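You operate a simulated robot arm through the tools that you are given. There is no shell and no other tool. Be economical: measure what you need, move in short steps, check, and stop when the job is done.

The job below is to be done with a simulated two-armed robot. You get a single attempt, and the scene is never put back.

## Task
Fetch the blue flanged valve and set it on the cluttered end of the folding table. Take the small black chock and leave it on the front of the steel bench. Put the yellow cord reel on the valve end of the steel bench away on the low shelf under the plywood bench. Put the blue-lidded tub on the valve end of the steel bench away on the middle shelf of the drying rack. Take the full jar marked "rings" from the front of the steel bench and put it on the teal offcut. Pick up the yellow lamp with one hand, pass it to the other hand and put it on the valve end of the steel bench. Do these in any order. Set down upright: small black chock, blue-lidded tub, full jar, yellow lamp.
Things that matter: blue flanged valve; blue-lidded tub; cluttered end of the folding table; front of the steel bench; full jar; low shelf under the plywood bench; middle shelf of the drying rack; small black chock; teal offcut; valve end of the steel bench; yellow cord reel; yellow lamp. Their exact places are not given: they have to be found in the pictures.

It is judged by the outcome, as a careful person would: the job done as asked, and still so three seconds after it is handed in. It fails if anything else is knocked over, pushed out of place, dropped, spilled or broken.

## Robot
Two 7-joint arms with fingered hands on one trunk, on a base that drives. Base frame: it is fixed to the floor where the robot stands at the start and does not move with it; the origin is under the middle of the robot, x ahead of it, y to its left, z up; the surface under the hand at the start is at about z = 780. Units: mm, degrees, N and s.
The left shoulder is at the start at [68, 185, 1164], the right one opposite. With the tool pointing down near the work surface each hand reaches from about 100 to 820 mm from the robot's upright axis, wherever it stands, measured 20 degrees to its own side. Places, roughly: blue flanged valve (6x6x4 cm) [500, -100, 800]; blue-lidded tub [1000, 250, 750]; cluttered end of the folding table (26x18 cm) [3140, 2880, 740]; front of the steel bench [1800, 500, 800]; full jar [2000, 500, 750]; low shelf under the plywood bench [-1400, -2000, 400]; middle shelf of the drying rack [9100, 1000, 600]; small black chock (7x13x10 cm) [700, 300, 800]; teal offcut (34x22 cm) [5820, -40, 780]; valve end of the steel bench [800, 200, 800]; yellow cord reel (6x6x6 cm) [500, 400, 800]; yellow lamp [2250, 250, 750]. Payload 4 kg a hand.
The tool frame of a hand sits at the grasp point between the pads (the TCP): z along the fingers, y along the line on which they close. The tips reach 26 mm beyond it. Largest opening 132 mm; the body of the gripper starts 73 mm behind the TCP. The gripper is a hand of 3 fingers: y runs from the thumb to the fingers, the wrist lies at [0, 0, -224] in the tool frame.
Orientation is that of the tool frame in the base frame, as [roll, pitch, yaw] about the fixed x, y, z axes, in that order (R = Rz(yaw) Ry(pitch) Rx(roll)). With the fingers straight down and closing along the base's y, the tool's x points along the base's -x, its y along +y and its z along -z.

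## Interface
- The arms move only by the tool servo_tool. It takes "left_commands", "right_commands" or both (then of equal length, played together; a hand with none holds still); each is a list of rows, each a list of 6 numbers: the turn, a rotation vector about the tool's x, y, z in units of 6 degrees (1.0 is 6 degrees), then the shift along the tool's x, y, z in units of 25 mm (1.0 is 25 mm). In form: [[rx, ry, rz, tx, ty, tz], ...]. A call has 1 to 8 rows; each row shifts and turns the commanded pose from where the row before left it, along the tool's axes as they then stand. A call with a number of a shift or a turn outside -1 to 1 is refused whole. Each row takes 0.2 s and may step no farther than 50 mm and 8.6 degrees from the row before; otherwise, the whole call is refused. A pose out of reach is approached as far as the arm can. The call stops where the force on the tool passes 40 N (or 10 N more than at its start, if that is more) or the arm is blocked; 0.2 s more then pass. In this call time passes only in rows, and 0.2 s behind the last. It gives the time, the measured TCP pose, the force on the tool (base axes), the opening and the grip force at its end, in the units of the frame above (readings bear some noise), with the torque about the TCP (base axes, N m) and any sound that the robot's microphone picked up, and new pictures: "views" is both (left out), scene, wrist or none (wrist: the cameras of the hands that moved).
- Cameras (640 x 400 px; columns grow to the right, rows downward): "scene" is now at [155, 40.1, 1368.5]; the picture's right is [0.42, -0.90, -0.07], its down [-0.79, -0.32, -0.53] and it looks along [0.45, 0.28, -0.85] (base axes); focal length 278 px, centre (320, 200). "left" rides on the left gripper at [-62, 3, -92] in its tool frame; the picture's right is [-0.05, -1.00, 0.00], its down [0.83, -0.04, -0.56] and it looks along [0.55, -0.03, 0.83] (tool axes); focal length 230 px, centre (320, 200). "right" rides on the right gripper at [61, 3, -92] in its tool frame; the picture's right is [-0.05, 1.00, 0.00], its down [-0.83, -0.04, -0.55] and it looks along [-0.55, -0.03, 0.83] (tool axes); focal length 230 px, centre (320, 200).
- move_column(by): slides the trunk up (or, below 0, down) by that many mm; the arms and the scene camera ride with it, the base frame stays. It gives what a move gives, with no picture.
- drive_base(legs): drives the robot by 1 to 6 legs, each [ahead, left, turn to the left] in mm, mm and degrees, along the robot's own axes; the way and the turn of a leg run together, so that a leg with both is an arc; at most 1500 mm and 180 degrees a leg. The arms and the cameras ride along, it lands a little off, and it stops where it bumps. It gives what a move gives, and a new picture of the scene camera.
- finger_targets(finger1, finger2, thumb_bend, hand): sets how far each is bent, from 0 (flat) to 1 (curled in); at 0.3 the hand is open as for a grip, at 0.7 the pads meet at the TCP. One left out holds its place. A second passes; each finger stops where it meets its share of the squeeze, and holds until it gets a number again. It is the only way to open and close the hand. It gives what a move gives, with no picture; readings hold the bend of each and the force on the fingers (four entries, about 0 where the hand has none), thumb and palm.
- pan_tilt(pan, tilt): turns the head with the scene camera to pan (to the left, within 86 degrees either way) and tilt (down, from -29 to 69), counted from straight ahead of the robot. It gives what a move gives, and a new picture of the scene camera.
- locate(camera, pixels): for up to 12 pixels [column, row] of the newest picture of that camera ("zoom" is the newest enlarged one), the place [x, y, z] in the base frame of the surface seen there, good to about 2 mm, but the place of the scene camera against the robot may be out by one fixed shift of up to 12 mm in any direction. The clock stands still meanwhile.
- zoom(camera, box): a new picture of the part [left, top, right, bottom] of that camera's present view, enlarged. The clock stands still meanwhile.
- sign_off(): hands the job in; it is judged then, once.

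Work in short steps. Measure before you move; look again where a grasp or a placing could have gone wrong, and mend it. You have 131 turns and 260 pictures in all, those below and enlarged ones among them. Open the grippers and draw the arms clear of the work before you hand the job in, unless the task says otherwise; then end with one line.

The tools are called after "Emit:" as name(argument=value, ...) on one line, values as JSON. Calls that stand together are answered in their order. servo_tool: Moves the arms, as the interface text tells. Its arguments: {"type":"object","properties":{"left_commands":{"type":"array"},"right_commands":{"type":"array"},"views":{"type":"string","enum":["both","scene","wrist","none"]}},"required":[]} The other tools are called the same way: move_column (by) slides the trunk up or down; finger_targets (finger1, finger2, thumb_bend, hand) moves the fingers one by one; drive_base (legs) drives the base; pan_tilt (pan, tilt) turns the head that bears the scene camera; locate (camera, pixels) gives the place of the surface under pixels of a picture; zoom (camera, box) takes an enlarged picture of a part of a camera's view; sign_off () hands the job in.

At the start:

```text
clock: 0.0
left_tcp_pos: [488.4, 468.9, 1022.6]
left_tcp_rot: [-180.0, 0.0, -179.9]
left_wrist_force: [-0.1, -0.9, -0.4]
left_wrist_torque: [0.01, 0.04, -0.02]
left_finger_gap: 131.7
left_grasp_force: 0.0
left_shape: jaw
left_bend: [0.3, 0.3, 0.3]
left_finger forces: [0.0, 0.0, 0.0, 0.0, 0.0, 0.0]
right_tcp_pos: [576.7, 1.9, 1040.2]
right_tcp_rot: [-180.0, 0.0, 179.9]
right_wrist_force: [0.0, -0.7, -0.9]
right_wrist_torque: [0.0, 0.04, -0.01]
right_finger_gap: 132.0
right_grasp_force: 0.0
right_shape: jaw
right_bend: [0.3, 0.3, 0.3]
right_finger forces: [0.0, 0.0, 0.1, 0.0, 0.1, 0.1]
trunk travel left (down, up): [-200.0, 262.0]
robot x, y, heading: [2.7, 1.0, 0.2]
head pan, tilt: [25.3, 48.9]
```

scene: 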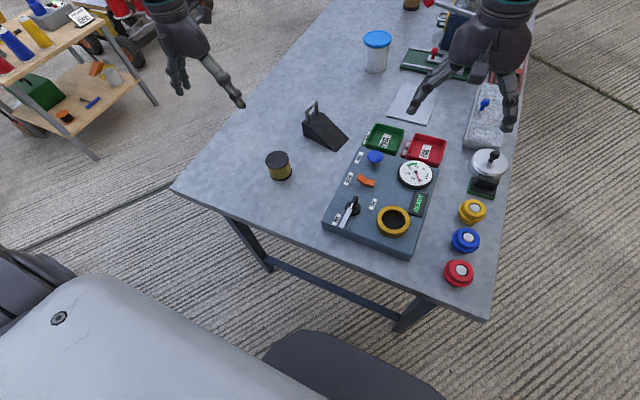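
right: 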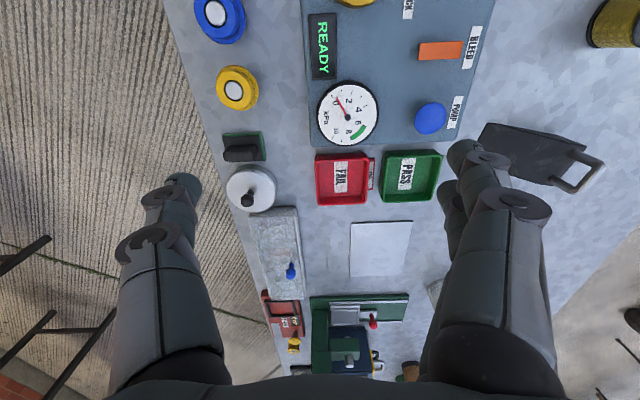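
left: 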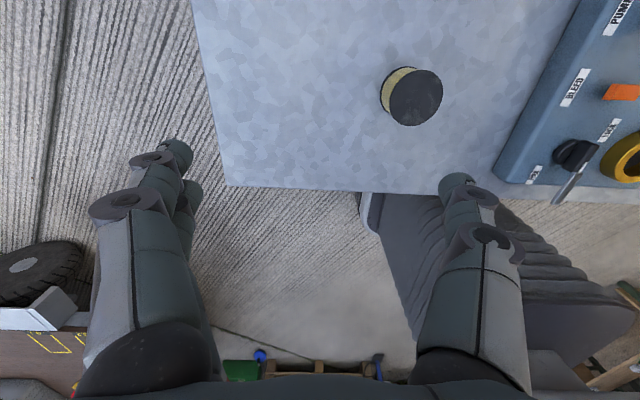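

The bench ahead shows the blue valve (465,240), chock (322,130), reel (280,165) and tub (377,52). I measure them and the bench edges.

Emit:
locate(camera="scene", pixels=[[466, 237], [322, 130], [311, 106], [280, 157], [283, 177], [377, 38], [376, 70], [173, 188], [489, 320], [468, 210], [459, 269], [345, 148]])

Emit:
zoom(camera="scene", box=[230, 0, 550, 200])

Emit:
pan_tilt(pan=10, tilt=15)

```text
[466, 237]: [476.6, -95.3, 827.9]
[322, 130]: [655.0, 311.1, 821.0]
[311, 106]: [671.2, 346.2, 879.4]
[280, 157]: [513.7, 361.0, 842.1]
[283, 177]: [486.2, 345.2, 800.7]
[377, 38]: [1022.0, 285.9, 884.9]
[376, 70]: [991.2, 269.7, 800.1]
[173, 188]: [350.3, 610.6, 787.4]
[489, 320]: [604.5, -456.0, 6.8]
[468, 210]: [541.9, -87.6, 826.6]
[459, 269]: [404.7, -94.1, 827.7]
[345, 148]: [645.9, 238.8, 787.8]
```

```text
2.00 times, centred on (390, 100) of scene
```

zoom: 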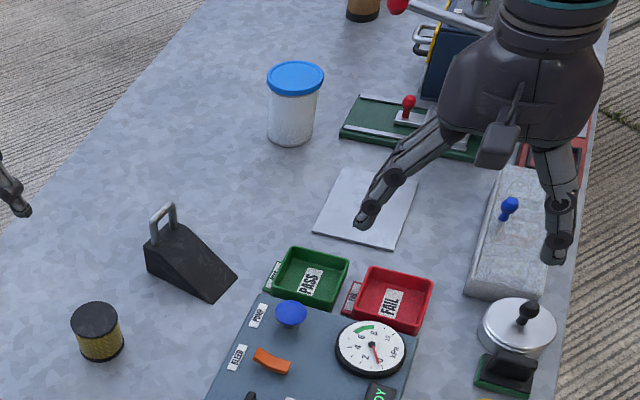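

```text
clock: 1.0
left_tcp_pos: [489.2, 468.6, 1022.3]
left_tcp_rot: [180.0, 0.1, -180.0]
left_wrist_force: [0.6, 0.0, -0.4]
left_wrist_torque: [0.01, -0.01, 0.0]
left_finger_gap: 131.9
left_grasp_force: 0.2
left_shape: jaw
left_bend: [0.3, 0.3, 0.3]
left_finger forces: [0.1, 0.0, 0.0, 0.1, 0.0, 0.0]
right_tcp_pos: [576.1, 1.8, 1038.9]
right_tcp_rot: [-179.9, 0.0, 180.0]
right_wrist_force: [0.6, 0.5, -0.1]
right_wrist_torque: [0.02, 0.01, -0.04]
right_finger_gap: 131.9
right_grasp_force: 0.0
right_shape: jaw
right_bend: [0.3, 0.3, 0.3]
right_finger forces: [0.0, 0.1, 0.1, 0.0, 0.0, 0.1]
trunk travel left (down, up): [-200.0, 262.0]
robot x, y, heading: [0.1, 0.6, -0.1]
head pan, tilt: [10.0, 15.0]
```

scene: 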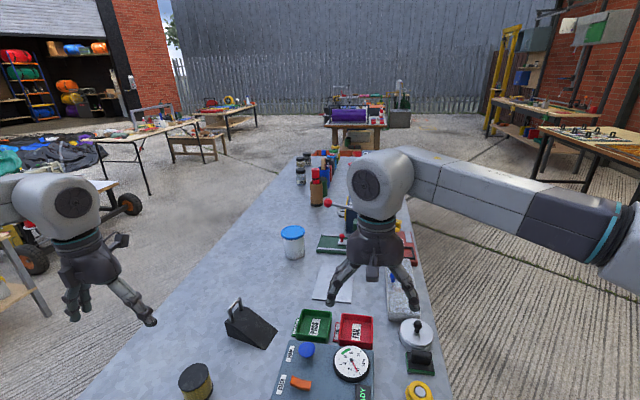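

The bench runs far ahead; jars at (300,165). I zoom on the far part of the bench and on the surroundings.

Emit:
zoom(camera="scene", box=[260, 70, 440, 220])

Emit:
zoom(camera="scene", box=[0, 20, 260, 200])

Emit:
zoom(camera="scene", box=[460, 0, 640, 220])

Emit:
locate(camera="scene", pixels=[[300, 180], [291, 160], [420, 150], [282, 172], [200, 270], [158, 128], [353, 115], [530, 105], [590, 135], [230, 105], [330, 160], [540, 90]])

```text
2.67 times, centred on (350, 145) of scene
```

zoom: 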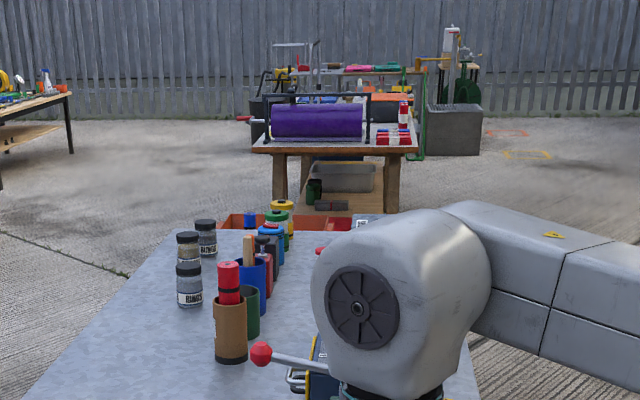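

```text
2.22 times, centred on (130, 110) of scene
```

zoom: 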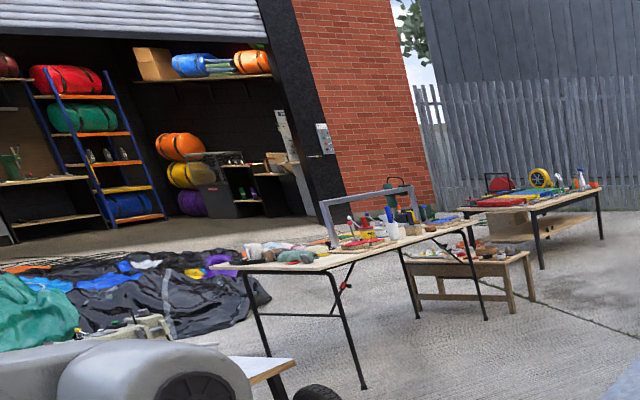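

```text
1.82 times, centred on (550, 110) of scene
```

zoom: 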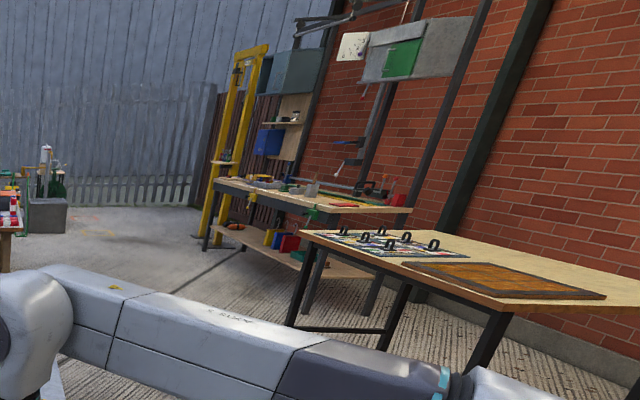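

```text
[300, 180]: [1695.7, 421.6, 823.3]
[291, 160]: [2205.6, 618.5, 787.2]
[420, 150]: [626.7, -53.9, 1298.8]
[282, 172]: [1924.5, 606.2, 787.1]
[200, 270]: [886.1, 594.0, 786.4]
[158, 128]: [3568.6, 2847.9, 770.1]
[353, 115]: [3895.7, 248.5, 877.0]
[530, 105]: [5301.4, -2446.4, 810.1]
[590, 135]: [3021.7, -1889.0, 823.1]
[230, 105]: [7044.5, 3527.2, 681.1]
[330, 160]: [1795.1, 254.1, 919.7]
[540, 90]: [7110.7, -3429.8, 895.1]
```

I measure the reel in the left wrist camera (411,96) and the valve in the right one (220,15), as the wrist cameras carry no shift.

Emit:
locate(camera="left", pixels=[[418, 97], [393, 75], [440, 97], [418, 70], [418, 124], [400, 97], [385, 100]])

Emit:
locate(camera="right", pixels=[[218, 14], [237, 88], [532, 150], [560, 180], [585, 170], [500, 125], [550, 150], [250, 145], [580, 150], [600, 160]])

Emit:
zoom(camera="right", box=[440, 100, 640, 225])

```text
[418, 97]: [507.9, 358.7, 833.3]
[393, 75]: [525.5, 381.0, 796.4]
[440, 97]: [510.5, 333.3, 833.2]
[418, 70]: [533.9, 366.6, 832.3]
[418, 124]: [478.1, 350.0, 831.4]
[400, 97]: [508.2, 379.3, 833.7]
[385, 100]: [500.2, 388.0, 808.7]
```

```text
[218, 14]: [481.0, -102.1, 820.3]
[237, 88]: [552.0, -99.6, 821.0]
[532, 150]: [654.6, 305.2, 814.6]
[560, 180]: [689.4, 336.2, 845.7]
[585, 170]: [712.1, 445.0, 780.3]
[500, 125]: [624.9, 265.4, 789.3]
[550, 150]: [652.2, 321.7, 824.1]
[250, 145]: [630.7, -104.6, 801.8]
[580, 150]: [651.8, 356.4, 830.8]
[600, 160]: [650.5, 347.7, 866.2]
```

```text
3.20 times, centred on (540, 162) of right
```

zoom: 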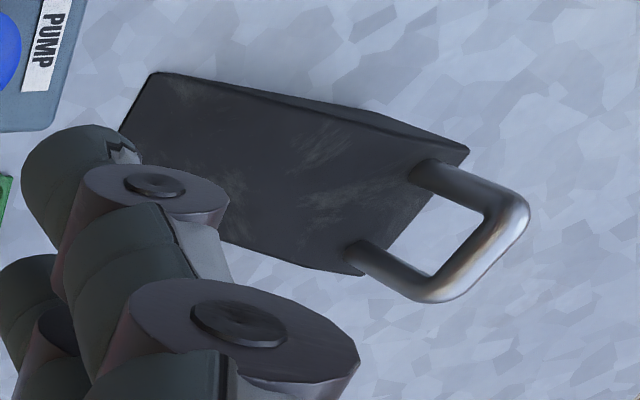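

Reel centre is (506,356), top 833, bench 780. I bring the left hand down over it, and check valve surroundings.

Emit:
servo_tool(left_commands=[[0, 0, 0, -0.1, -0.9, 1], [0, 0, 0, -0.1, -0.9, 1], [0, 0, 0, -0.1, -0.9, 1], [0, 0, 0, -0.1, -0.9, 1], [0, 0, 0, -0.1, -0.9, 1], [0, 0, 0, -0.1, 0, 1], [0, 0, 0, -0.1, 0, 0.5]], views="wrist")

Emit:
locate(camera="right", pixels=[[195, 14], [245, 14], [312, 100], [300, 100], [330, 90], [222, 40], [232, 66], [200, 60], [350, 5], [310, 20], [274, 60]])

```text
clock: 2.6
left_tcp_pos: [506.0, 356.2, 858.6]
left_tcp_rot: [180.0, 0.1, -179.9]
left_wrist_force: [1.0, -0.1, 0.4]
left_wrist_torque: [-0.01, -0.02, 0.02]
left_finger_gap: 132.0
left_grasp_force: 0.1
left_shape: jaw
left_bend: [0.3, 0.3, 0.3]
left_finger forces: [0.0, 0.1, 0.0, 0.0, 0.1, 0.1]
right_tcp_pos: [575.7, 2.1, 1039.8]
right_tcp_rot: [180.0, 0.1, -179.9]
right_wrist_force: [0.2, 0.1, -0.4]
right_wrist_torque: [-0.02, 0.0, 0.01]
right_finger_gap: 132.0
right_grasp_force: 0.0
right_shape: jaw
right_bend: [0.3, 0.3, 0.3]
right_finger forces: [0.0, 0.1, 0.0, 0.0, 0.0, 0.1]
trunk travel left (down, up): [-200.0, 262.0]
robot x, y, heading: [-0.6, 3.0, 0.1]
head pan, tilt: [10.0, 15.0]
```

left: 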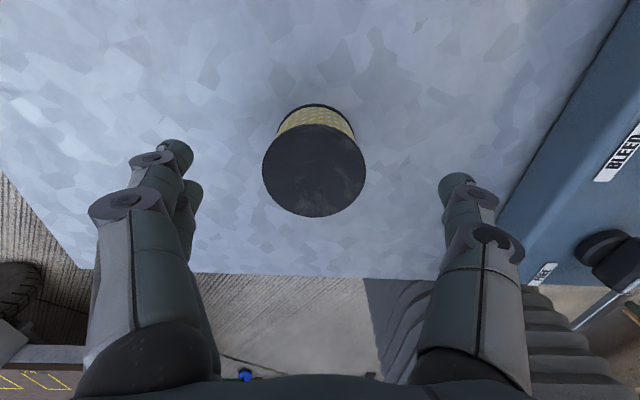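

```text
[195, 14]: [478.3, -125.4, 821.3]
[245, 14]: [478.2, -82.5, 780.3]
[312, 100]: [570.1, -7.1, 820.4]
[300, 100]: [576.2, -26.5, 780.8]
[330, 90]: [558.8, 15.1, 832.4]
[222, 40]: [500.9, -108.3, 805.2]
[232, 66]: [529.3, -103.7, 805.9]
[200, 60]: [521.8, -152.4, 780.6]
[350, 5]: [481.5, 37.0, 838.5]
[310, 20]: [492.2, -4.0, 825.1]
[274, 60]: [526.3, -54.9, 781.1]
```

Reel is centred between the fingers (314,170). I lower the left hand onto it, and bring the right hand above the valve at (481,-101).

Emit:
servo_tool(left_commands=[[0, 0, 0, 0, 0, 0.97], [0, 0, 0, 0, 0, 0.97], [0, 0, 0, 0, 0, 0], [0, 0, 0, 0, 0, 0], [0, 0, 0, 0, 0, 0], [0, 0, 0, 0, 0, 0], [0, 0, 0, 0, 0, 0]], right_commands=[[0, 0, 0, 0.76, -0.82, 0], [0, 0, 0, 0.76, -0.82, 0], [0, 0, 0, 0.76, -0.82, 1], [0, 0, 0, 0.76, -0.82, 1], [0, 0, 0, 0.76, -0.82, 1], [0, 0, 0, 0, 0, 1], [0, 0, 0, 0, 0, 1]], views="wrist")

Emit:
finger_targets(hand="left", finger1=0.65, finger2=0.65, thumb_bend=0.65)

Emit:
finger_targets(hand="right", finger1=0.42, finger2=0.42, thumb_bend=0.42)

```text
clock: 4.2
left_tcp_pos: [505.6, 356.4, 810.7]
left_tcp_rot: [180.0, 0.0, 180.0]
left_wrist_force: [-0.6, 0.5, -0.2]
left_wrist_torque: [-0.02, -0.02, 0.02]
left_finger_gap: 131.7
left_grasp_force: 0.1
left_shape: jaw
left_bend: [0.3, 0.3, 0.3]
left_finger forces: [0.0, 0.0, 0.0, 0.1, 0.0, 0.1]
right_tcp_pos: [479.1, -101.2, 915.0]
right_tcp_rot: [-180.0, 0.0, 179.9]
right_wrist_force: [-0.4, -0.3, 0.3]
right_wrist_torque: [0.02, -0.02, -0.04]
right_finger_gap: 132.0
right_grasp_force: 0.2
right_shape: jaw
right_bend: [0.3, 0.3, 0.3]
right_finger forces: [0.0, 0.0, 0.0, 0.1, 0.1, 0.0]
trunk travel left (down, up): [-200.0, 262.0]
robot x, y, heading: [2.1, -1.5, 0.2]
head pan, tilt: [10.0, 15.0]
```

right: 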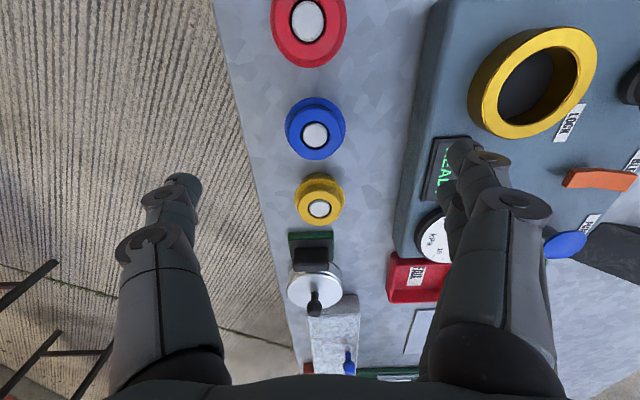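
left: 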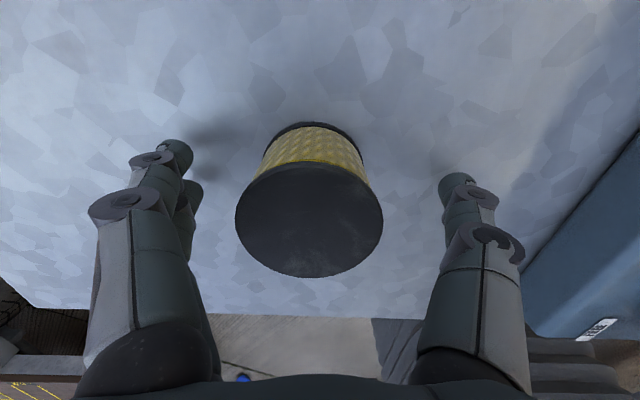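

```text
clock: 5.2
left_tcp_pos: [506.6, 355.3, 812.7]
left_tcp_rot: [-180.0, 0.2, -179.9]
left_wrist_force: [0.7, 1.4, 7.7]
left_wrist_torque: [0.32, 0.0, -0.03]
left_finger_gap: 54.4
left_grasp_force: 18.8
left_shape: fingers
left_bend: [0.55, 0.55, 0.58]
left_finger forces: [10.5, 12.4, 0.0, 0.0, 14.6, 0.0]
right_tcp_pos: [479.1, -99.7, 916.0]
right_tcp_rot: [180.0, 0.1, -179.9]
right_wrist_force: [-0.3, -0.8, 0.1]
right_wrist_torque: [0.01, 0.0, -0.02]
right_finger_gap: 132.0
right_grasp_force: 0.0
right_shape: jaw
right_bend: [0.3, 0.3, 0.3]
right_finger forces: [0.1, 0.0, 0.0, 0.0, 0.0, 0.1]
trunk travel left (down, up): [-200.0, 262.0]
robot x, y, heading: [0.7, -1.5, 0.2]
head pan, tilt: [10.0, 15.0]
```

```text
clock: 6.2
left_tcp_pos: [507.4, 355.5, 813.7]
left_tcp_rot: [180.0, 0.2, 180.0]
left_wrist_force: [2.3, 2.8, 11.1]
left_wrist_torque: [0.45, -0.08, -0.13]
left_finger_gap: 54.6
left_grasp_force: 20.1
left_shape: fingers
left_bend: [0.55, 0.55, 0.58]
left_finger forces: [11.9, 13.8, 0.0, 0.0, 14.5, 0.1]
right_tcp_pos: [478.5, -101.4, 916.2]
right_tcp_rot: [-180.0, 0.0, -180.0]
right_wrist_force: [0.2, -0.2, -0.3]
right_wrist_torque: [0.01, 0.0, 0.01]
right_finger_gap: 95.6
right_grasp_force: 0.0
right_shape: fingers
right_bend: [0.42, 0.42, 0.42]
right_finger forces: [0.1, 0.0, 0.0, 0.0, 0.0, 0.0]
trunk travel left (down, up): [-200.0, 262.0]
robot x, y, heading: [-1.0, 3.3, -0.0]
head pan, tilt: [10.0, 15.0]
```

The reel is gripped (20 N). I lift it and re-measure the valve in the right camera (316,130).

Emit:
locate(camera="right", pixels=[[316, 135], [288, 130], [344, 125], [314, 98], [316, 158], [410, 160], [330, 105]])

Emit:
servo_tool(left_commands=[[0, 0, 0, 0, 0, -1], [0, 0, 0, 0, 0, -1], [0, 0, 0, 0, 0, -1], [0, 0, 0, 0, 0, -1], [0, 0, 0, 0, 0, -1], [0, 0, 0, 0, 0, -1]], views="wrist")

Emit:
zoom(camera="right", box=[260, 60, 420, 190])

```text
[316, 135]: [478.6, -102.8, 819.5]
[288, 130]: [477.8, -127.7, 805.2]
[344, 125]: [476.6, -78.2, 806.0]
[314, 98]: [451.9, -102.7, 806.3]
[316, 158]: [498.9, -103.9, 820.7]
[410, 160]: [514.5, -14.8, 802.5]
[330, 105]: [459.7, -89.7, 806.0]
```

```text
clock: 7.6
left_tcp_pos: [505.0, 356.2, 961.7]
left_tcp_rot: [-179.9, -0.1, -180.0]
left_wrist_force: [0.3, -0.5, -0.8]
left_wrist_torque: [0.02, -0.02, -0.04]
left_finger_gap: 54.0
left_grasp_force: 15.8
left_shape: fingers
left_bend: [0.55, 0.55, 0.58]
left_finger forces: [7.4, 7.9, 0.0, 0.1, 15.2, 0.1]
right_tcp_pos: [479.8, -99.5, 915.7]
right_tcp_rot: [180.0, 0.0, -179.9]
right_wrist_force: [0.1, 0.8, 1.5]
right_wrist_torque: [-0.04, 0.02, 0.0]
right_finger_gap: 95.2
right_grasp_force: 0.1
right_shape: fingers
right_bend: [0.42, 0.42, 0.42]
right_finger forces: [0.1, 0.0, 0.0, 0.0, 0.0, 0.0]
trunk travel left (down, up): [-200.0, 262.0]
robot x, y, heading: [-1.2, 1.3, -0.1]
head pan, tilt: [10.0, 15.0]
```

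left: 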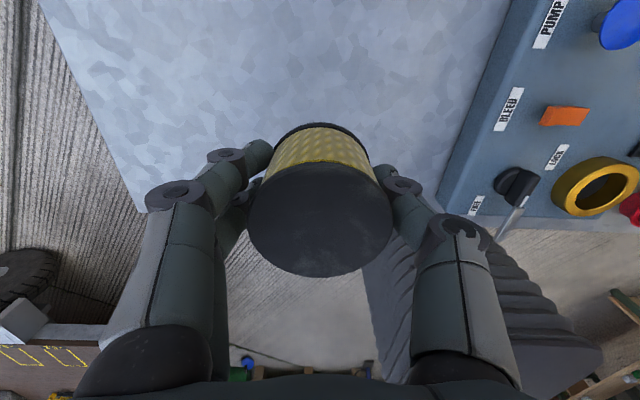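

```text
3.08 times, centred on (340, 125) of right
```

zoom: 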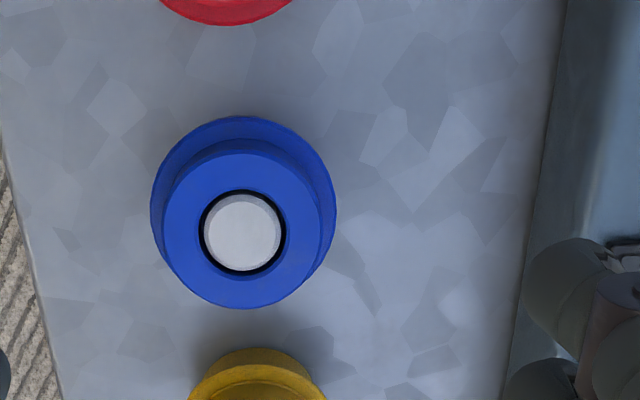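

The reel is held well. Valve centre is (479,-103); I lower the right hand to z≈813 and close.

Emit:
servo_tool(right_commands=[[0, 0, 0, 0, -0.1, 1], [0, 0, 0, 0, 0, 1], [0, 0, 0, 0, 0, 1], [0, 0, 0, 0, 0, 1], [0, 0, 0, 0, 0, 0.08]], views="wrist")

Emit:
finger_targets(hand="right", finger1=0.65, finger2=0.65, thumb_bend=0.65)

Emit:
servo_tool(right_commands=[[0, 0, 0, 0, 0, -1], [0, 0, 0, 0, 0, -1], [0, 0, 0, 0, 0, -1], [0, 0, 0, 0, 0, -1], [0, 0, 0, 0, 0, -1], [0, 0, 0, 0, 0, -1], [0, 0, 0, 0, 0, -1]], views="wrist")

```text
clock: 8.8
left_tcp_pos: [506.1, 356.5, 961.9]
left_tcp_rot: [180.0, 0.0, 179.9]
left_wrist_force: [-0.8, -1.0, -1.4]
left_wrist_torque: [0.04, -0.01, 0.01]
left_finger_gap: 54.4
left_grasp_force: 15.4
left_shape: fingers
left_bend: [0.55, 0.55, 0.58]
left_finger forces: [7.4, 7.9, 0.0, 0.1, 15.3, 0.0]
right_tcp_pos: [479.6, -104.1, 811.5]
right_tcp_rot: [-180.0, 0.0, -180.0]
right_wrist_force: [-0.6, -0.1, 0.1]
right_wrist_torque: [0.02, 0.0, 0.0]
right_finger_gap: 95.6
right_grasp_force: 0.0
right_shape: fingers
right_bend: [0.42, 0.42, 0.42]
right_finger forces: [0.0, 0.0, 0.0, 0.1, 0.0, 0.0]
trunk travel left (down, up): [-200.0, 262.0]
robot x, y, heading: [-0.2, -2.3, 0.1]
head pan, tilt: [10.0, 15.0]
```

right: 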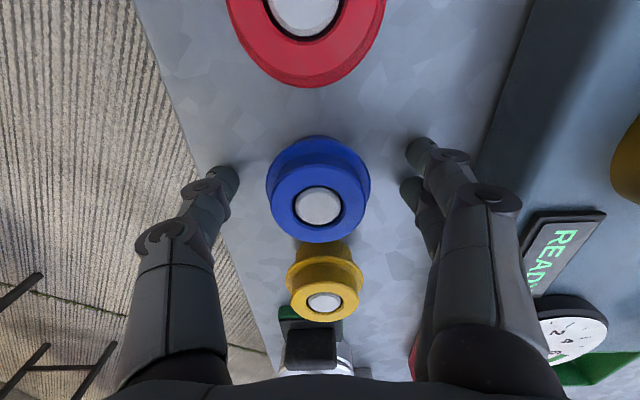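

```text
clock: 9.8
left_tcp_pos: [506.4, 354.9, 961.7]
left_tcp_rot: [-180.0, 0.0, -180.0]
left_wrist_force: [0.4, 0.1, -1.0]
left_wrist_torque: [-0.01, 0.02, -0.01]
left_finger_gap: 54.5
left_grasp_force: 14.9
left_shape: fingers
left_bend: [0.55, 0.55, 0.58]
left_finger forces: [7.3, 8.0, 0.0, 0.0, 15.2, 0.1]
right_tcp_pos: [479.9, -103.3, 813.3]
right_tcp_rot: [180.0, 0.0, 180.0]
right_wrist_force: [0.1, -0.4, -0.6]
right_wrist_torque: [-0.03, 0.01, -0.01]
right_finger_gap: 41.0
right_grasp_force: 10.6
right_shape: fingers
right_bend: [0.58, 0.58, 0.61]
right_finger forces: [5.7, 5.7, 0.0, 0.0, 10.3, 0.0]
trunk travel left (down, up): [-200.0, 262.0]
robot x, y, heading: [-1.6, 0.4, 0.2]
head pan, tilt: [10.0, 15.0]
```

```text
clock: 11.4
left_tcp_pos: [505.8, 355.7, 961.5]
left_tcp_rot: [179.9, 0.0, 180.0]
left_wrist_force: [-0.2, -0.8, -0.9]
left_wrist_torque: [0.01, -0.01, 0.03]
left_finger_gap: 54.3
left_grasp_force: 15.2
left_shape: fingers
left_bend: [0.55, 0.55, 0.58]
left_finger forces: [7.4, 7.9, 0.0, 0.0, 15.1, 0.0]
right_tcp_pos: [481.2, -104.0, 989.6]
right_tcp_rot: [-179.9, 0.0, 180.0]
right_wrist_force: [0.2, 0.8, -0.8]
right_wrist_torque: [-0.02, -0.01, -0.01]
right_finger_gap: 41.1
right_grasp_force: 10.6
right_shape: fingers
right_bend: [0.59, 0.58, 0.61]
right_finger forces: [5.7, 5.7, 0.0, 0.0, 10.4, 0.1]
trunk travel left (down, up): [-200.0, 262.0]
robot x, y, heading: [2.8, -0.4, -0.0]
head pan, tilt: [10.0, 15.0]
```

right: 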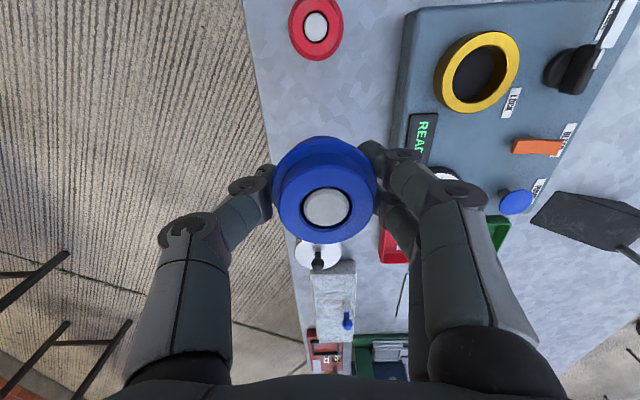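

Both held. I back off 450 mm (clearing the bench edge) and look to the right and behind.

Emit:
drive_base(legs=[[-450, 0, 0]])

Emit:
pan_tilt(pan=-86, tilt=20)

Emit:
pan_tilt(pan=86, tilt=20)

```text
clock: 14.1
left_tcp_pos: [51.3, 358.1, 960.7]
left_tcp_rot: [180.0, -0.1, -179.7]
left_wrist_force: [0.2, -0.1, -0.7]
left_wrist_torque: [0.01, -0.04, 0.02]
left_finger_gap: 54.2
left_grasp_force: 15.8
left_shape: fingers
left_bend: [0.55, 0.55, 0.58]
left_finger forces: [7.4, 7.9, 0.1, 0.0, 15.2, 0.0]
right_tcp_pos: [29.6, -103.2, 988.7]
right_tcp_rot: [-180.0, 0.0, -179.7]
right_wrist_force: [-0.1, -0.3, -0.5]
right_wrist_torque: [0.01, 0.0, 0.01]
right_finger_gap: 41.0
right_grasp_force: 11.4
right_shape: fingers
right_bend: [0.59, 0.58, 0.61]
right_finger forces: [5.7, 5.6, 0.0, 0.0, 10.4, 0.0]
trunk travel left (down, up): [-200.0, 262.0]
robot x, y, heading: [-453.6, -2.9, 0.1]
head pan, tilt: [10.0, 15.0]
```

scene: 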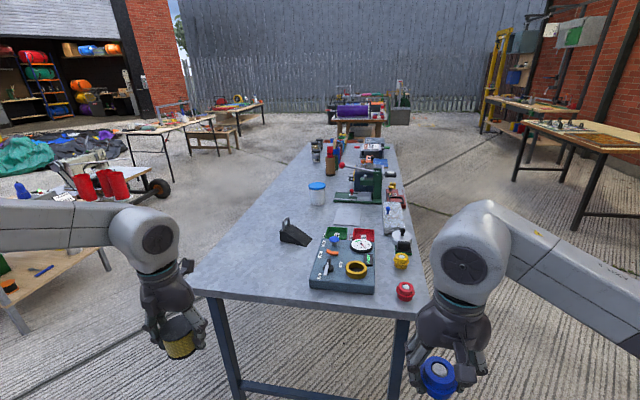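

```text
clock: 15.8
left_tcp_pos: [50.9, 357.9, 960.7]
left_tcp_rot: [180.0, 0.0, -179.6]
left_wrist_force: [0.8, -0.1, -1.9]
left_wrist_torque: [0.02, 0.01, -0.01]
left_finger_gap: 54.5
left_grasp_force: 15.0
left_shape: fingers
left_bend: [0.55, 0.55, 0.58]
left_finger forces: [7.3, 7.9, 0.0, 0.0, 15.2, 0.1]
right_tcp_pos: [29.2, -102.9, 988.3]
right_tcp_rot: [-179.9, 0.0, -179.7]
right_wrist_force: [0.5, -0.8, -0.8]
right_wrist_torque: [0.02, -0.03, -0.01]
right_finger_gap: 41.1
right_grasp_force: 10.8
right_shape: fingers
right_bend: [0.59, 0.58, 0.61]
right_finger forces: [5.7, 5.6, 0.0, 0.1, 10.4, 0.0]
trunk travel left (down, up): [-200.0, 262.0]
robot x, y, heading: [-453.1, 1.8, 0.1]
head pan, tilt: [-85.9, 20.0]
```

scene: 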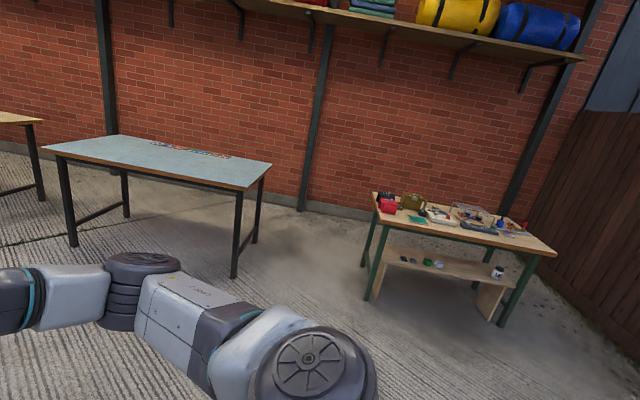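

```text
clock: 18.4
left_tcp_pos: [50.7, 357.3, 961.2]
left_tcp_rot: [-180.0, 0.1, -179.7]
left_wrist_force: [0.1, -0.1, -0.1]
left_wrist_torque: [0.02, 0.02, -0.01]
left_finger_gap: 54.3
left_grasp_force: 15.2
left_shape: fingers
left_bend: [0.55, 0.55, 0.58]
left_finger forces: [7.3, 7.9, 0.0, 0.0, 15.1, 0.0]
right_tcp_pos: [29.8, -103.1, 988.0]
right_tcp_rot: [-180.0, 0.1, -179.7]
right_wrist_force: [-0.4, 0.5, -0.1]
right_wrist_torque: [0.0, -0.02, 0.01]
right_finger_gap: 40.8
right_grasp_force: 11.6
right_shape: fingers
right_bend: [0.59, 0.58, 0.61]
right_finger forces: [5.6, 5.8, 0.0, 0.1, 10.5, 0.1]
trunk travel left (down, up): [-200.0, 262.0]
robot x, y, heading: [-454.6, 0.1, 0.4]
head pan, tilt: [85.9, 20.0]
```

scene: 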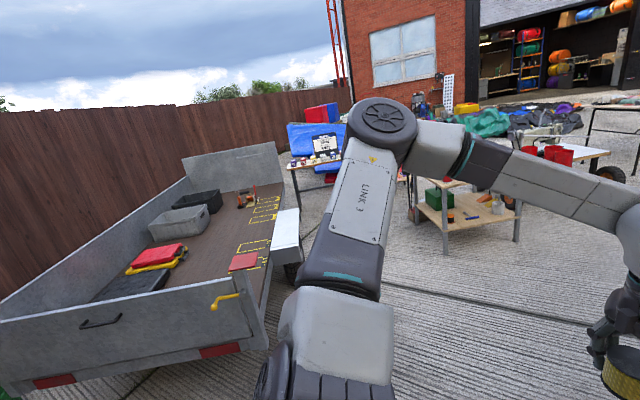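

The plywood bench with the shelf is to the right-rear. I turn right 90°, move over towards it and look.

Emit:
drive_base(legs=[[0, 0, -90], [400, -900, 0]])

Emit:
pan_tilt(pan=0, tilt=35)

```text
clock: 27.4
left_tcp_pos: [-1010.9, -898.5, 960.4]
left_tcp_rot: [180.0, 0.1, 87.9]
left_wrist_force: [-0.2, 0.5, -0.7]
left_wrist_torque: [-0.02, 0.01, 0.02]
left_finger_gap: 54.2
left_grasp_force: 15.5
left_shape: fingers
left_bend: [0.55, 0.55, 0.58]
left_finger forces: [7.4, 7.8, 0.0, 0.1, 14.9, 0.0]
right_tcp_pos: [-1471.5, -858.8, 989.1]
right_tcp_rot: [-179.9, 0.0, 87.9]
right_wrist_force: [0.9, -0.5, -0.2]
right_wrist_torque: [-0.01, -0.01, -0.01]
right_finger_gap: 40.8
right_grasp_force: 10.6
right_shape: fingers
right_bend: [0.59, 0.58, 0.61]
right_finger forces: [5.4, 5.7, 0.0, 0.0, 10.1, 0.0]
trunk travel left (down, up): [-200.0, 262.0]
robot x, y, heading: [-1349.0, -378.0, -92.3]
head pan, tilt: [85.9, 20.0]
```

scene: 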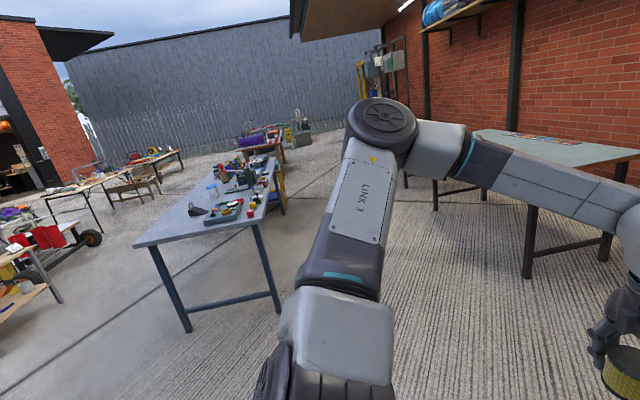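

```text
clock: 29.0
left_tcp_pos: [-1011.3, -899.1, 961.1]
left_tcp_rot: [179.9, 0.1, 87.9]
left_wrist_force: [0.4, -0.2, -0.8]
left_wrist_torque: [0.0, -0.01, -0.01]
left_finger_gap: 54.1
left_grasp_force: 15.0
left_shape: fingers
left_bend: [0.55, 0.55, 0.58]
left_finger forces: [7.4, 7.7, 0.1, 0.1, 14.8, 0.0]
right_tcp_pos: [-1470.6, -857.1, 989.2]
right_tcp_rot: [-180.0, 0.0, 87.9]
right_wrist_force: [1.1, -0.7, -1.2]
right_wrist_torque: [-0.01, -0.04, 0.0]
right_finger_gap: 40.6
right_grasp_force: 10.8
right_shape: fingers
right_bend: [0.59, 0.58, 0.61]
right_finger forces: [5.4, 5.8, 0.1, 0.0, 10.1, 0.0]
trunk travel left (down, up): [-200.0, 262.0]
robot x, y, heading: [-1345.8, -380.3, -92.2]
head pan, tilt: [0.0, 35.0]
```

scene: 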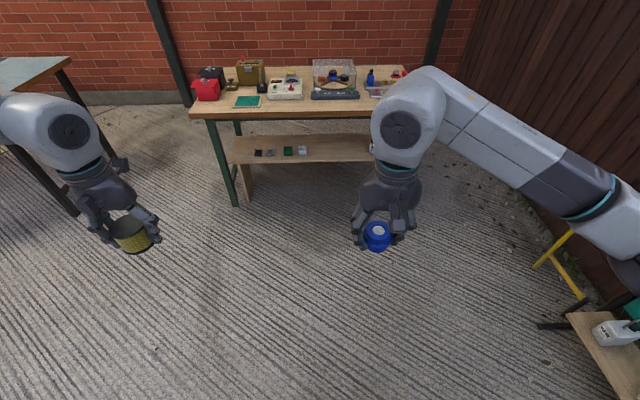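

I measure the shelf edges and the items on it.

Emit:
locate(camera="scene", pixels=[[235, 163], [237, 137], [330, 162], [330, 137], [260, 155], [305, 153], [193, 118], [345, 110], [240, 195], [400, 160], [580, 320], [220, 190]])

Emit:
zoom(camera="scene", box=[180, 60, 420, 210])

```text
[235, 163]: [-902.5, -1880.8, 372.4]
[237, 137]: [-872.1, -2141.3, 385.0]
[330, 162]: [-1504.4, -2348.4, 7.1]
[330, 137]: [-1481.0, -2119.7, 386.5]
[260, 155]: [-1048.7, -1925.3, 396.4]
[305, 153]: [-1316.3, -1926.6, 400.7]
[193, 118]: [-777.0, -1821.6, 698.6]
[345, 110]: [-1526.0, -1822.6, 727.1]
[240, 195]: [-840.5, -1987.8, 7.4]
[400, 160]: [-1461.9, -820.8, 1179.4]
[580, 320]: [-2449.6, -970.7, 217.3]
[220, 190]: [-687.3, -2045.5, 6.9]
```

```text
2.67 times, centred on (300, 135) of scene
```

zoom: 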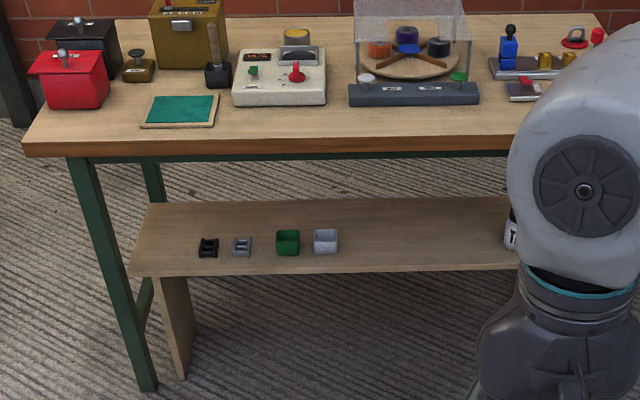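

The shelf top is about z=378 and its free part is x −1400…−1700. To set the reel upright under the bench top I will regrasp it sideways, so I measure the free front strip of the bench top.

Emit:
locate(camera="scene", pixels=[[293, 111], [292, 101], [270, 111], [260, 108], [240, 112], [340, 106], [340, 99], [315, 105], [315, 98], [255, 124], [255, 119], [210, 106]])

```text
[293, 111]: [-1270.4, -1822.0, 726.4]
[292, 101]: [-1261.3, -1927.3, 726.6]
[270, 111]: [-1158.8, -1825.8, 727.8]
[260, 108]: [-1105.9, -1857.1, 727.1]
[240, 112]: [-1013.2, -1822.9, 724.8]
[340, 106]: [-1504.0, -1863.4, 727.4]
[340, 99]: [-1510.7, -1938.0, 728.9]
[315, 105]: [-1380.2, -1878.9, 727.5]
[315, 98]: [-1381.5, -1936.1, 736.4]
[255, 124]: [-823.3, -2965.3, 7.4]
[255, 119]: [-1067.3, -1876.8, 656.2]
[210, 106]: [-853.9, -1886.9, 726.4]
```

The strip is ~110 mm deep at z≈720. I drive up facing it square, after pulling the right hand (valve) back and up.

Emit:
servo_tool(right_commands=[[0, 0, 0, 1, 0, -1], [0, 0, 0, 1, 0, -1], [0, 0, 0, 1, 0, -1], [0, 0, 0, 1, 0, -1], [0, 0, 0, 1, -0.5, -1], [0, 0, 0, 1, -1, -1], [0, 0, 0, 1, -1, -1], [0, 0, 0, 1, -1, -1]], views="none")

Emit:
drive_base(legs=[[0, 0, 2.2], [840, -270, 0]])

```text
clock: 30.8
left_tcp_pos: [-1010.9, -897.8, 963.3]
left_tcp_rot: [-180.0, 0.2, 87.8]
left_wrist_force: [-0.3, 0.5, -0.1]
left_wrist_torque: [0.0, -0.04, 0.02]
left_finger_gap: 54.0
left_grasp_force: 15.6
left_shape: fingers
left_bend: [0.55, 0.55, 0.58]
left_finger forces: [7.4, 7.7, 0.0, 0.1, 14.9, 0.1]
right_tcp_pos: [-1550.8, -652.2, 1187.6]
right_tcp_rot: [-180.0, 0.0, 87.9]
right_wrist_force: [-0.1, 0.6, -0.3]
right_wrist_torque: [0.0, 0.01, -0.02]
right_finger_gap: 40.3
right_grasp_force: 10.8
right_shape: fingers
right_bend: [0.59, 0.58, 0.61]
right_finger forces: [5.4, 5.8, 0.0, 0.0, 10.1, 0.1]
trunk travel left (down, up): [-200.0, 262.0]
robot x, y, heading: [-1345.9, -382.8, -92.3]
head pan, tilt: [0.0, 35.0]
```

```text
clock: 35.8
left_tcp_pos: [-1268.1, -1722.7, 961.5]
left_tcp_rot: [-180.0, 0.0, 89.3]
left_wrist_force: [0.1, 0.7, -1.6]
left_wrist_torque: [0.0, -0.04, 0.03]
left_finger_gap: 54.3
left_grasp_force: 15.6
left_shape: fingers
left_bend: [0.55, 0.55, 0.58]
left_finger forces: [7.4, 7.8, 0.0, 0.1, 15.0, 0.0]
right_tcp_pos: [-1814.9, -1492.2, 1188.4]
right_tcp_rot: [179.9, 0.0, 89.2]
right_wrist_force: [0.7, 0.0, -0.6]
right_wrist_torque: [-0.03, 0.0, 0.02]
right_finger_gap: 40.7
right_grasp_force: 10.8
right_shape: fingers
right_bend: [0.59, 0.58, 0.61]
right_finger forces: [5.4, 5.7, 0.1, 0.0, 10.1, 0.1]
trunk travel left (down, up): [-200.0, 262.0]
robot x, y, heading: [-1619.0, -1211.8, -90.8]
head pan, tilt: [0.0, 35.0]
```

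scene: 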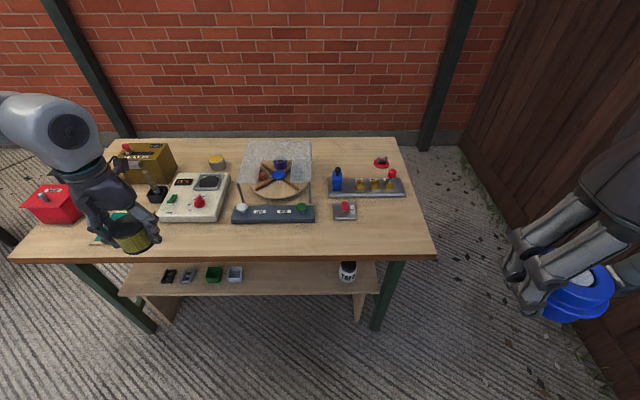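

I measure the strip and the shelf again from here.

Emit:
locate(camera="scene", pixels=[[220, 235], [220, 225], [222, 248], [270, 224], [235, 218], [290, 270], [290, 285], [290, 292], [242, 280], [337, 275], [290, 262], [290, 254]])

Emit:
zoom(camera="scene", box=[80, 180, 400, 330])

```text
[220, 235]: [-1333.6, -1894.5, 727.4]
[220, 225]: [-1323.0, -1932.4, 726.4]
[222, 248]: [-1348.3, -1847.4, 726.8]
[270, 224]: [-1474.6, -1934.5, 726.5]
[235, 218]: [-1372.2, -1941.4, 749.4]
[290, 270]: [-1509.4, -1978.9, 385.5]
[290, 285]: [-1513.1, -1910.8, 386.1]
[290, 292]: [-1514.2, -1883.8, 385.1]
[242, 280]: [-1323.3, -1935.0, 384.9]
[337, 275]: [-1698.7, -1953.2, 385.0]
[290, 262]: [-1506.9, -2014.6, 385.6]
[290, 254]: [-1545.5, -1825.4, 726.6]
```

```text
2.00 times, centred on (240, 255) of scene
```

zoom: 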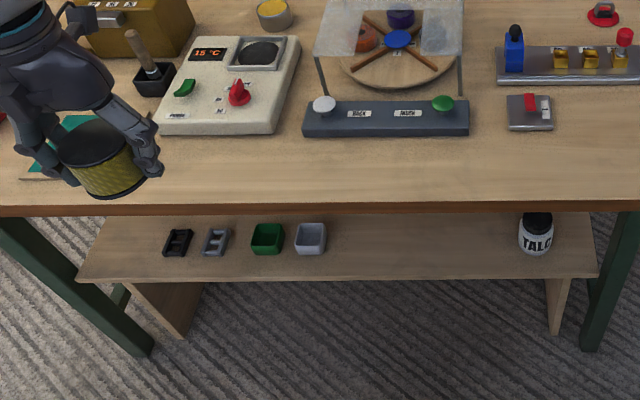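

Shelf free region centre is (−1500,−1940). I move the reel above the strip spot (−1345,−1868), then lower in a second call.

Emit:
servo_tool(left_commands=[[0, 0, 0, -1, -0.5, 0], [0, 0, 0, -1, -0.5, 0], [0, 0, 0, -1, -0.5, 0.5], [0, 0, 0, -1, -0.5, 1], [0, 0, 0, -1, -0.5, 1], [0, 0, 0, -0.85, -0.55, 1], [0, 0, 0, 0, 0, 1], [0, 0, 0, 0, 0, 1]], views="both")

```text
clock: 37.6
left_tcp_pos: [-1347.0, -1870.2, 821.2]
left_tcp_rot: [-180.0, -0.1, 89.4]
left_wrist_force: [0.2, -0.8, -1.6]
left_wrist_torque: [0.02, 0.0, -0.03]
left_finger_gap: 54.1
left_grasp_force: 15.1
left_shape: fingers
left_bend: [0.55, 0.55, 0.58]
left_finger forces: [7.4, 7.9, 0.0, 0.1, 14.9, 0.0]
right_tcp_pos: [-1814.1, -1494.4, 1187.8]
right_tcp_rot: [-179.9, 0.0, 89.3]
right_wrist_force: [-0.3, 1.1, -0.9]
right_wrist_torque: [-0.01, -0.01, 0.0]
right_finger_gap: 40.6
right_grasp_force: 10.4
right_shape: fingers
right_bend: [0.59, 0.59, 0.61]
right_finger forces: [5.4, 5.9, 0.1, 0.0, 10.0, 0.0]
trunk travel left (down, up): [-200.0, 262.0]
robot x, y, heading: [-1620.2, -1216.0, -90.6]
head pan, tilt: [0.0, 35.0]
```

scene: 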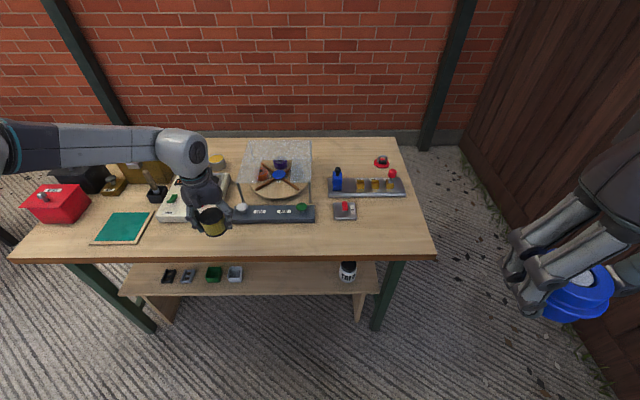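
left: 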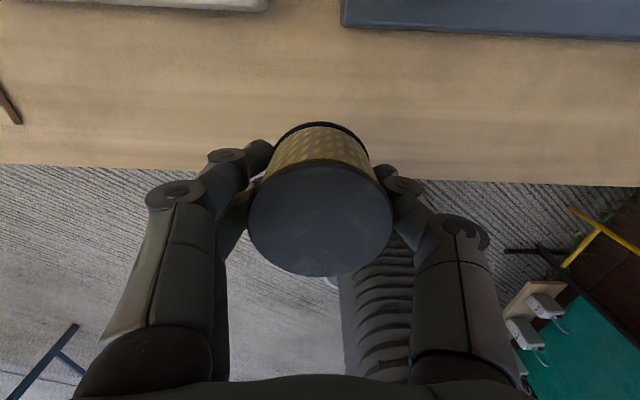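

I check the bench height and edge with the left wrist camera.

Emit:
locate(camera="left", pixels=[[150, 160], [460, 175], [150, 60], [450, 80], [300, 30], [230, 10], [400, 30]])

```text
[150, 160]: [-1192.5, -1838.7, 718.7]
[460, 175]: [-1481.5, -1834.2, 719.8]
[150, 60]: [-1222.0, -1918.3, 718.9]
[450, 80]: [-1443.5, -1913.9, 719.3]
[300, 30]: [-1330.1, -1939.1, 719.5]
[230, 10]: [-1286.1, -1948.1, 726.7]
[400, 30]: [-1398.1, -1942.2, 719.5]
```

Top is z=719, edge y=−1833, clutter from −1945. I lower to TCP 753 with a 10 mm step inward, then open partially.

Emit:
servo_tool(left_commands=[[0, 0, 0, -0.4, 0, 1], [0, 0, 0, 0, 0, 1], [0, 0, 0, 0, 0, 0.5], [0, 0, 0, 0, 0, 0.24]], views="none")

Emit:
finger_targets(hand="left", finger1=0.4, finger2=0.4, thumb_bend=0.4)

Emit:
servo_tool(left_commands=[[0, 0, 0, 0, 0, -1], [0, 0, 0, 0, 0, -1], [0, 0, 0, 0, 0, -1], [0, 0, 0, 0, 0, -1], [0, 0, 0, 1, 0, -1], [0, 0, 0, 1, 0, -1], [0, 0, 0, 1, 0, 0], [0, 0, 0, 1, 0, 0]], views="both")

```text
clock: 38.6
left_tcp_pos: [-1335.3, -1854.8, 771.3]
left_tcp_rot: [-179.9, 0.0, 89.3]
left_wrist_force: [-0.5, 0.0, -0.5]
left_wrist_torque: [-0.01, 0.0, 0.02]
left_finger_gap: 53.8
left_grasp_force: 15.3
left_shape: fingers
left_bend: [0.55, 0.55, 0.58]
left_finger forces: [7.4, 7.9, 0.1, 0.1, 14.9, 0.0]
left hand out of reach, approached as far as the arm can: row 1, 2, 3, 4
right_tcp_pos: [-1816.4, -1493.0, 1187.0]
right_tcp_rot: [180.0, 0.1, 89.2]
right_wrist_force: [-0.6, 0.0, -1.0]
right_wrist_torque: [0.02, 0.02, -0.01]
right_finger_gap: 40.2
right_grasp_force: 10.3
right_shape: fingers
right_bend: [0.59, 0.59, 0.61]
right_finger forces: [5.4, 5.8, 0.0, 0.1, 10.0, 0.0]
trunk travel left (down, up): [-200.0, 262.0]
robot x, y, heading: [-1619.1, -1214.5, -90.6]
head pan, tilt: [0.0, 35.0]
```

```text
clock: 39.6
left_tcp_pos: [-1335.7, -1855.3, 772.2]
left_tcp_rot: [179.9, 0.2, 89.3]
left_wrist_force: [0.7, -0.2, 0.0]
left_wrist_torque: [0.02, -0.02, 0.0]
left_finger_gap: 101.0
left_grasp_force: 0.0
left_shape: fingers
left_bend: [0.4, 0.4, 0.4]
left_finger forces: [0.0, 0.1, 0.1, 0.0, 0.1, 0.0]
right_tcp_pos: [-1815.3, -1492.7, 1187.8]
right_tcp_rot: [180.0, 0.0, 89.3]
right_wrist_force: [0.5, 0.1, -0.4]
right_wrist_torque: [0.0, 0.05, -0.04]
right_finger_gap: 40.5
right_grasp_force: 10.4
right_shape: fingers
right_bend: [0.59, 0.59, 0.61]
right_finger forces: [5.3, 5.8, 0.1, 0.1, 10.1, 0.0]
trunk travel left (down, up): [-200.0, 262.0]
robot x, y, heading: [-1619.7, -1214.9, -90.9]
head pan, tilt: [0.0, 35.0]
```

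```text
clock: 41.4
left_tcp_pos: [-1334.1, -1752.7, 922.8]
left_tcp_rot: [179.9, -0.1, 89.3]
left_wrist_force: [0.8, 0.5, 0.4]
left_wrist_torque: [0.0, 0.03, 0.0]
left_finger_gap: 101.1
left_grasp_force: 0.1
left_shape: fingers
left_bend: [0.4, 0.4, 0.4]
left_finger forces: [0.0, 0.0, 0.0, 0.0, 0.0, 0.1]
right_tcp_pos: [-1815.0, -1493.3, 1188.0]
right_tcp_rot: [179.9, 0.0, 89.3]
right_wrist_force: [0.5, -0.8, -0.7]
right_wrist_torque: [0.01, 0.0, 0.04]
right_finger_gap: 40.2
right_grasp_force: 10.1
right_shape: fingers
right_bend: [0.59, 0.59, 0.61]
right_finger forces: [5.4, 5.8, 0.0, 0.0, 10.0, 0.0]
trunk travel left (down, up): [-200.0, 262.0]
robot x, y, heading: [-1620.2, -1210.3, -90.7]
head pan, tilt: [0.0, 35.0]
```

scene: 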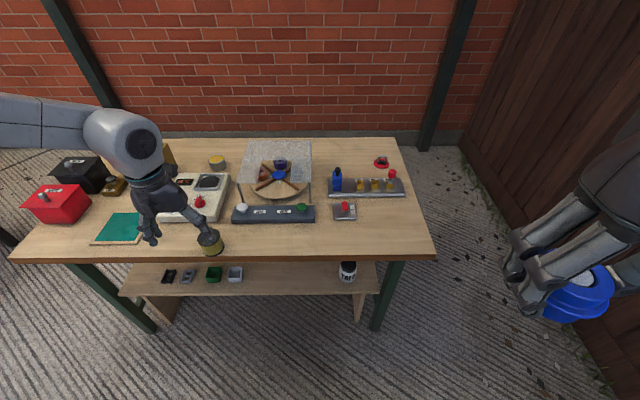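
left: 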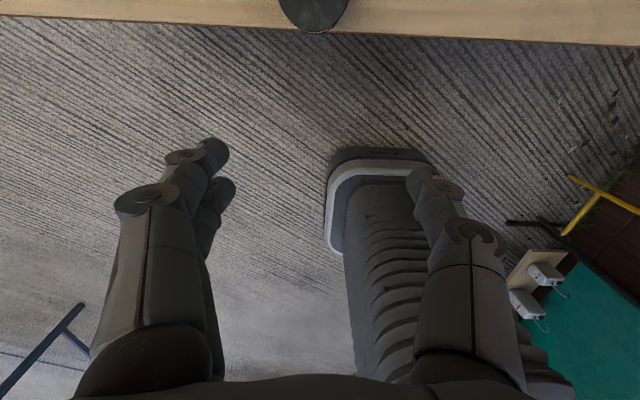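

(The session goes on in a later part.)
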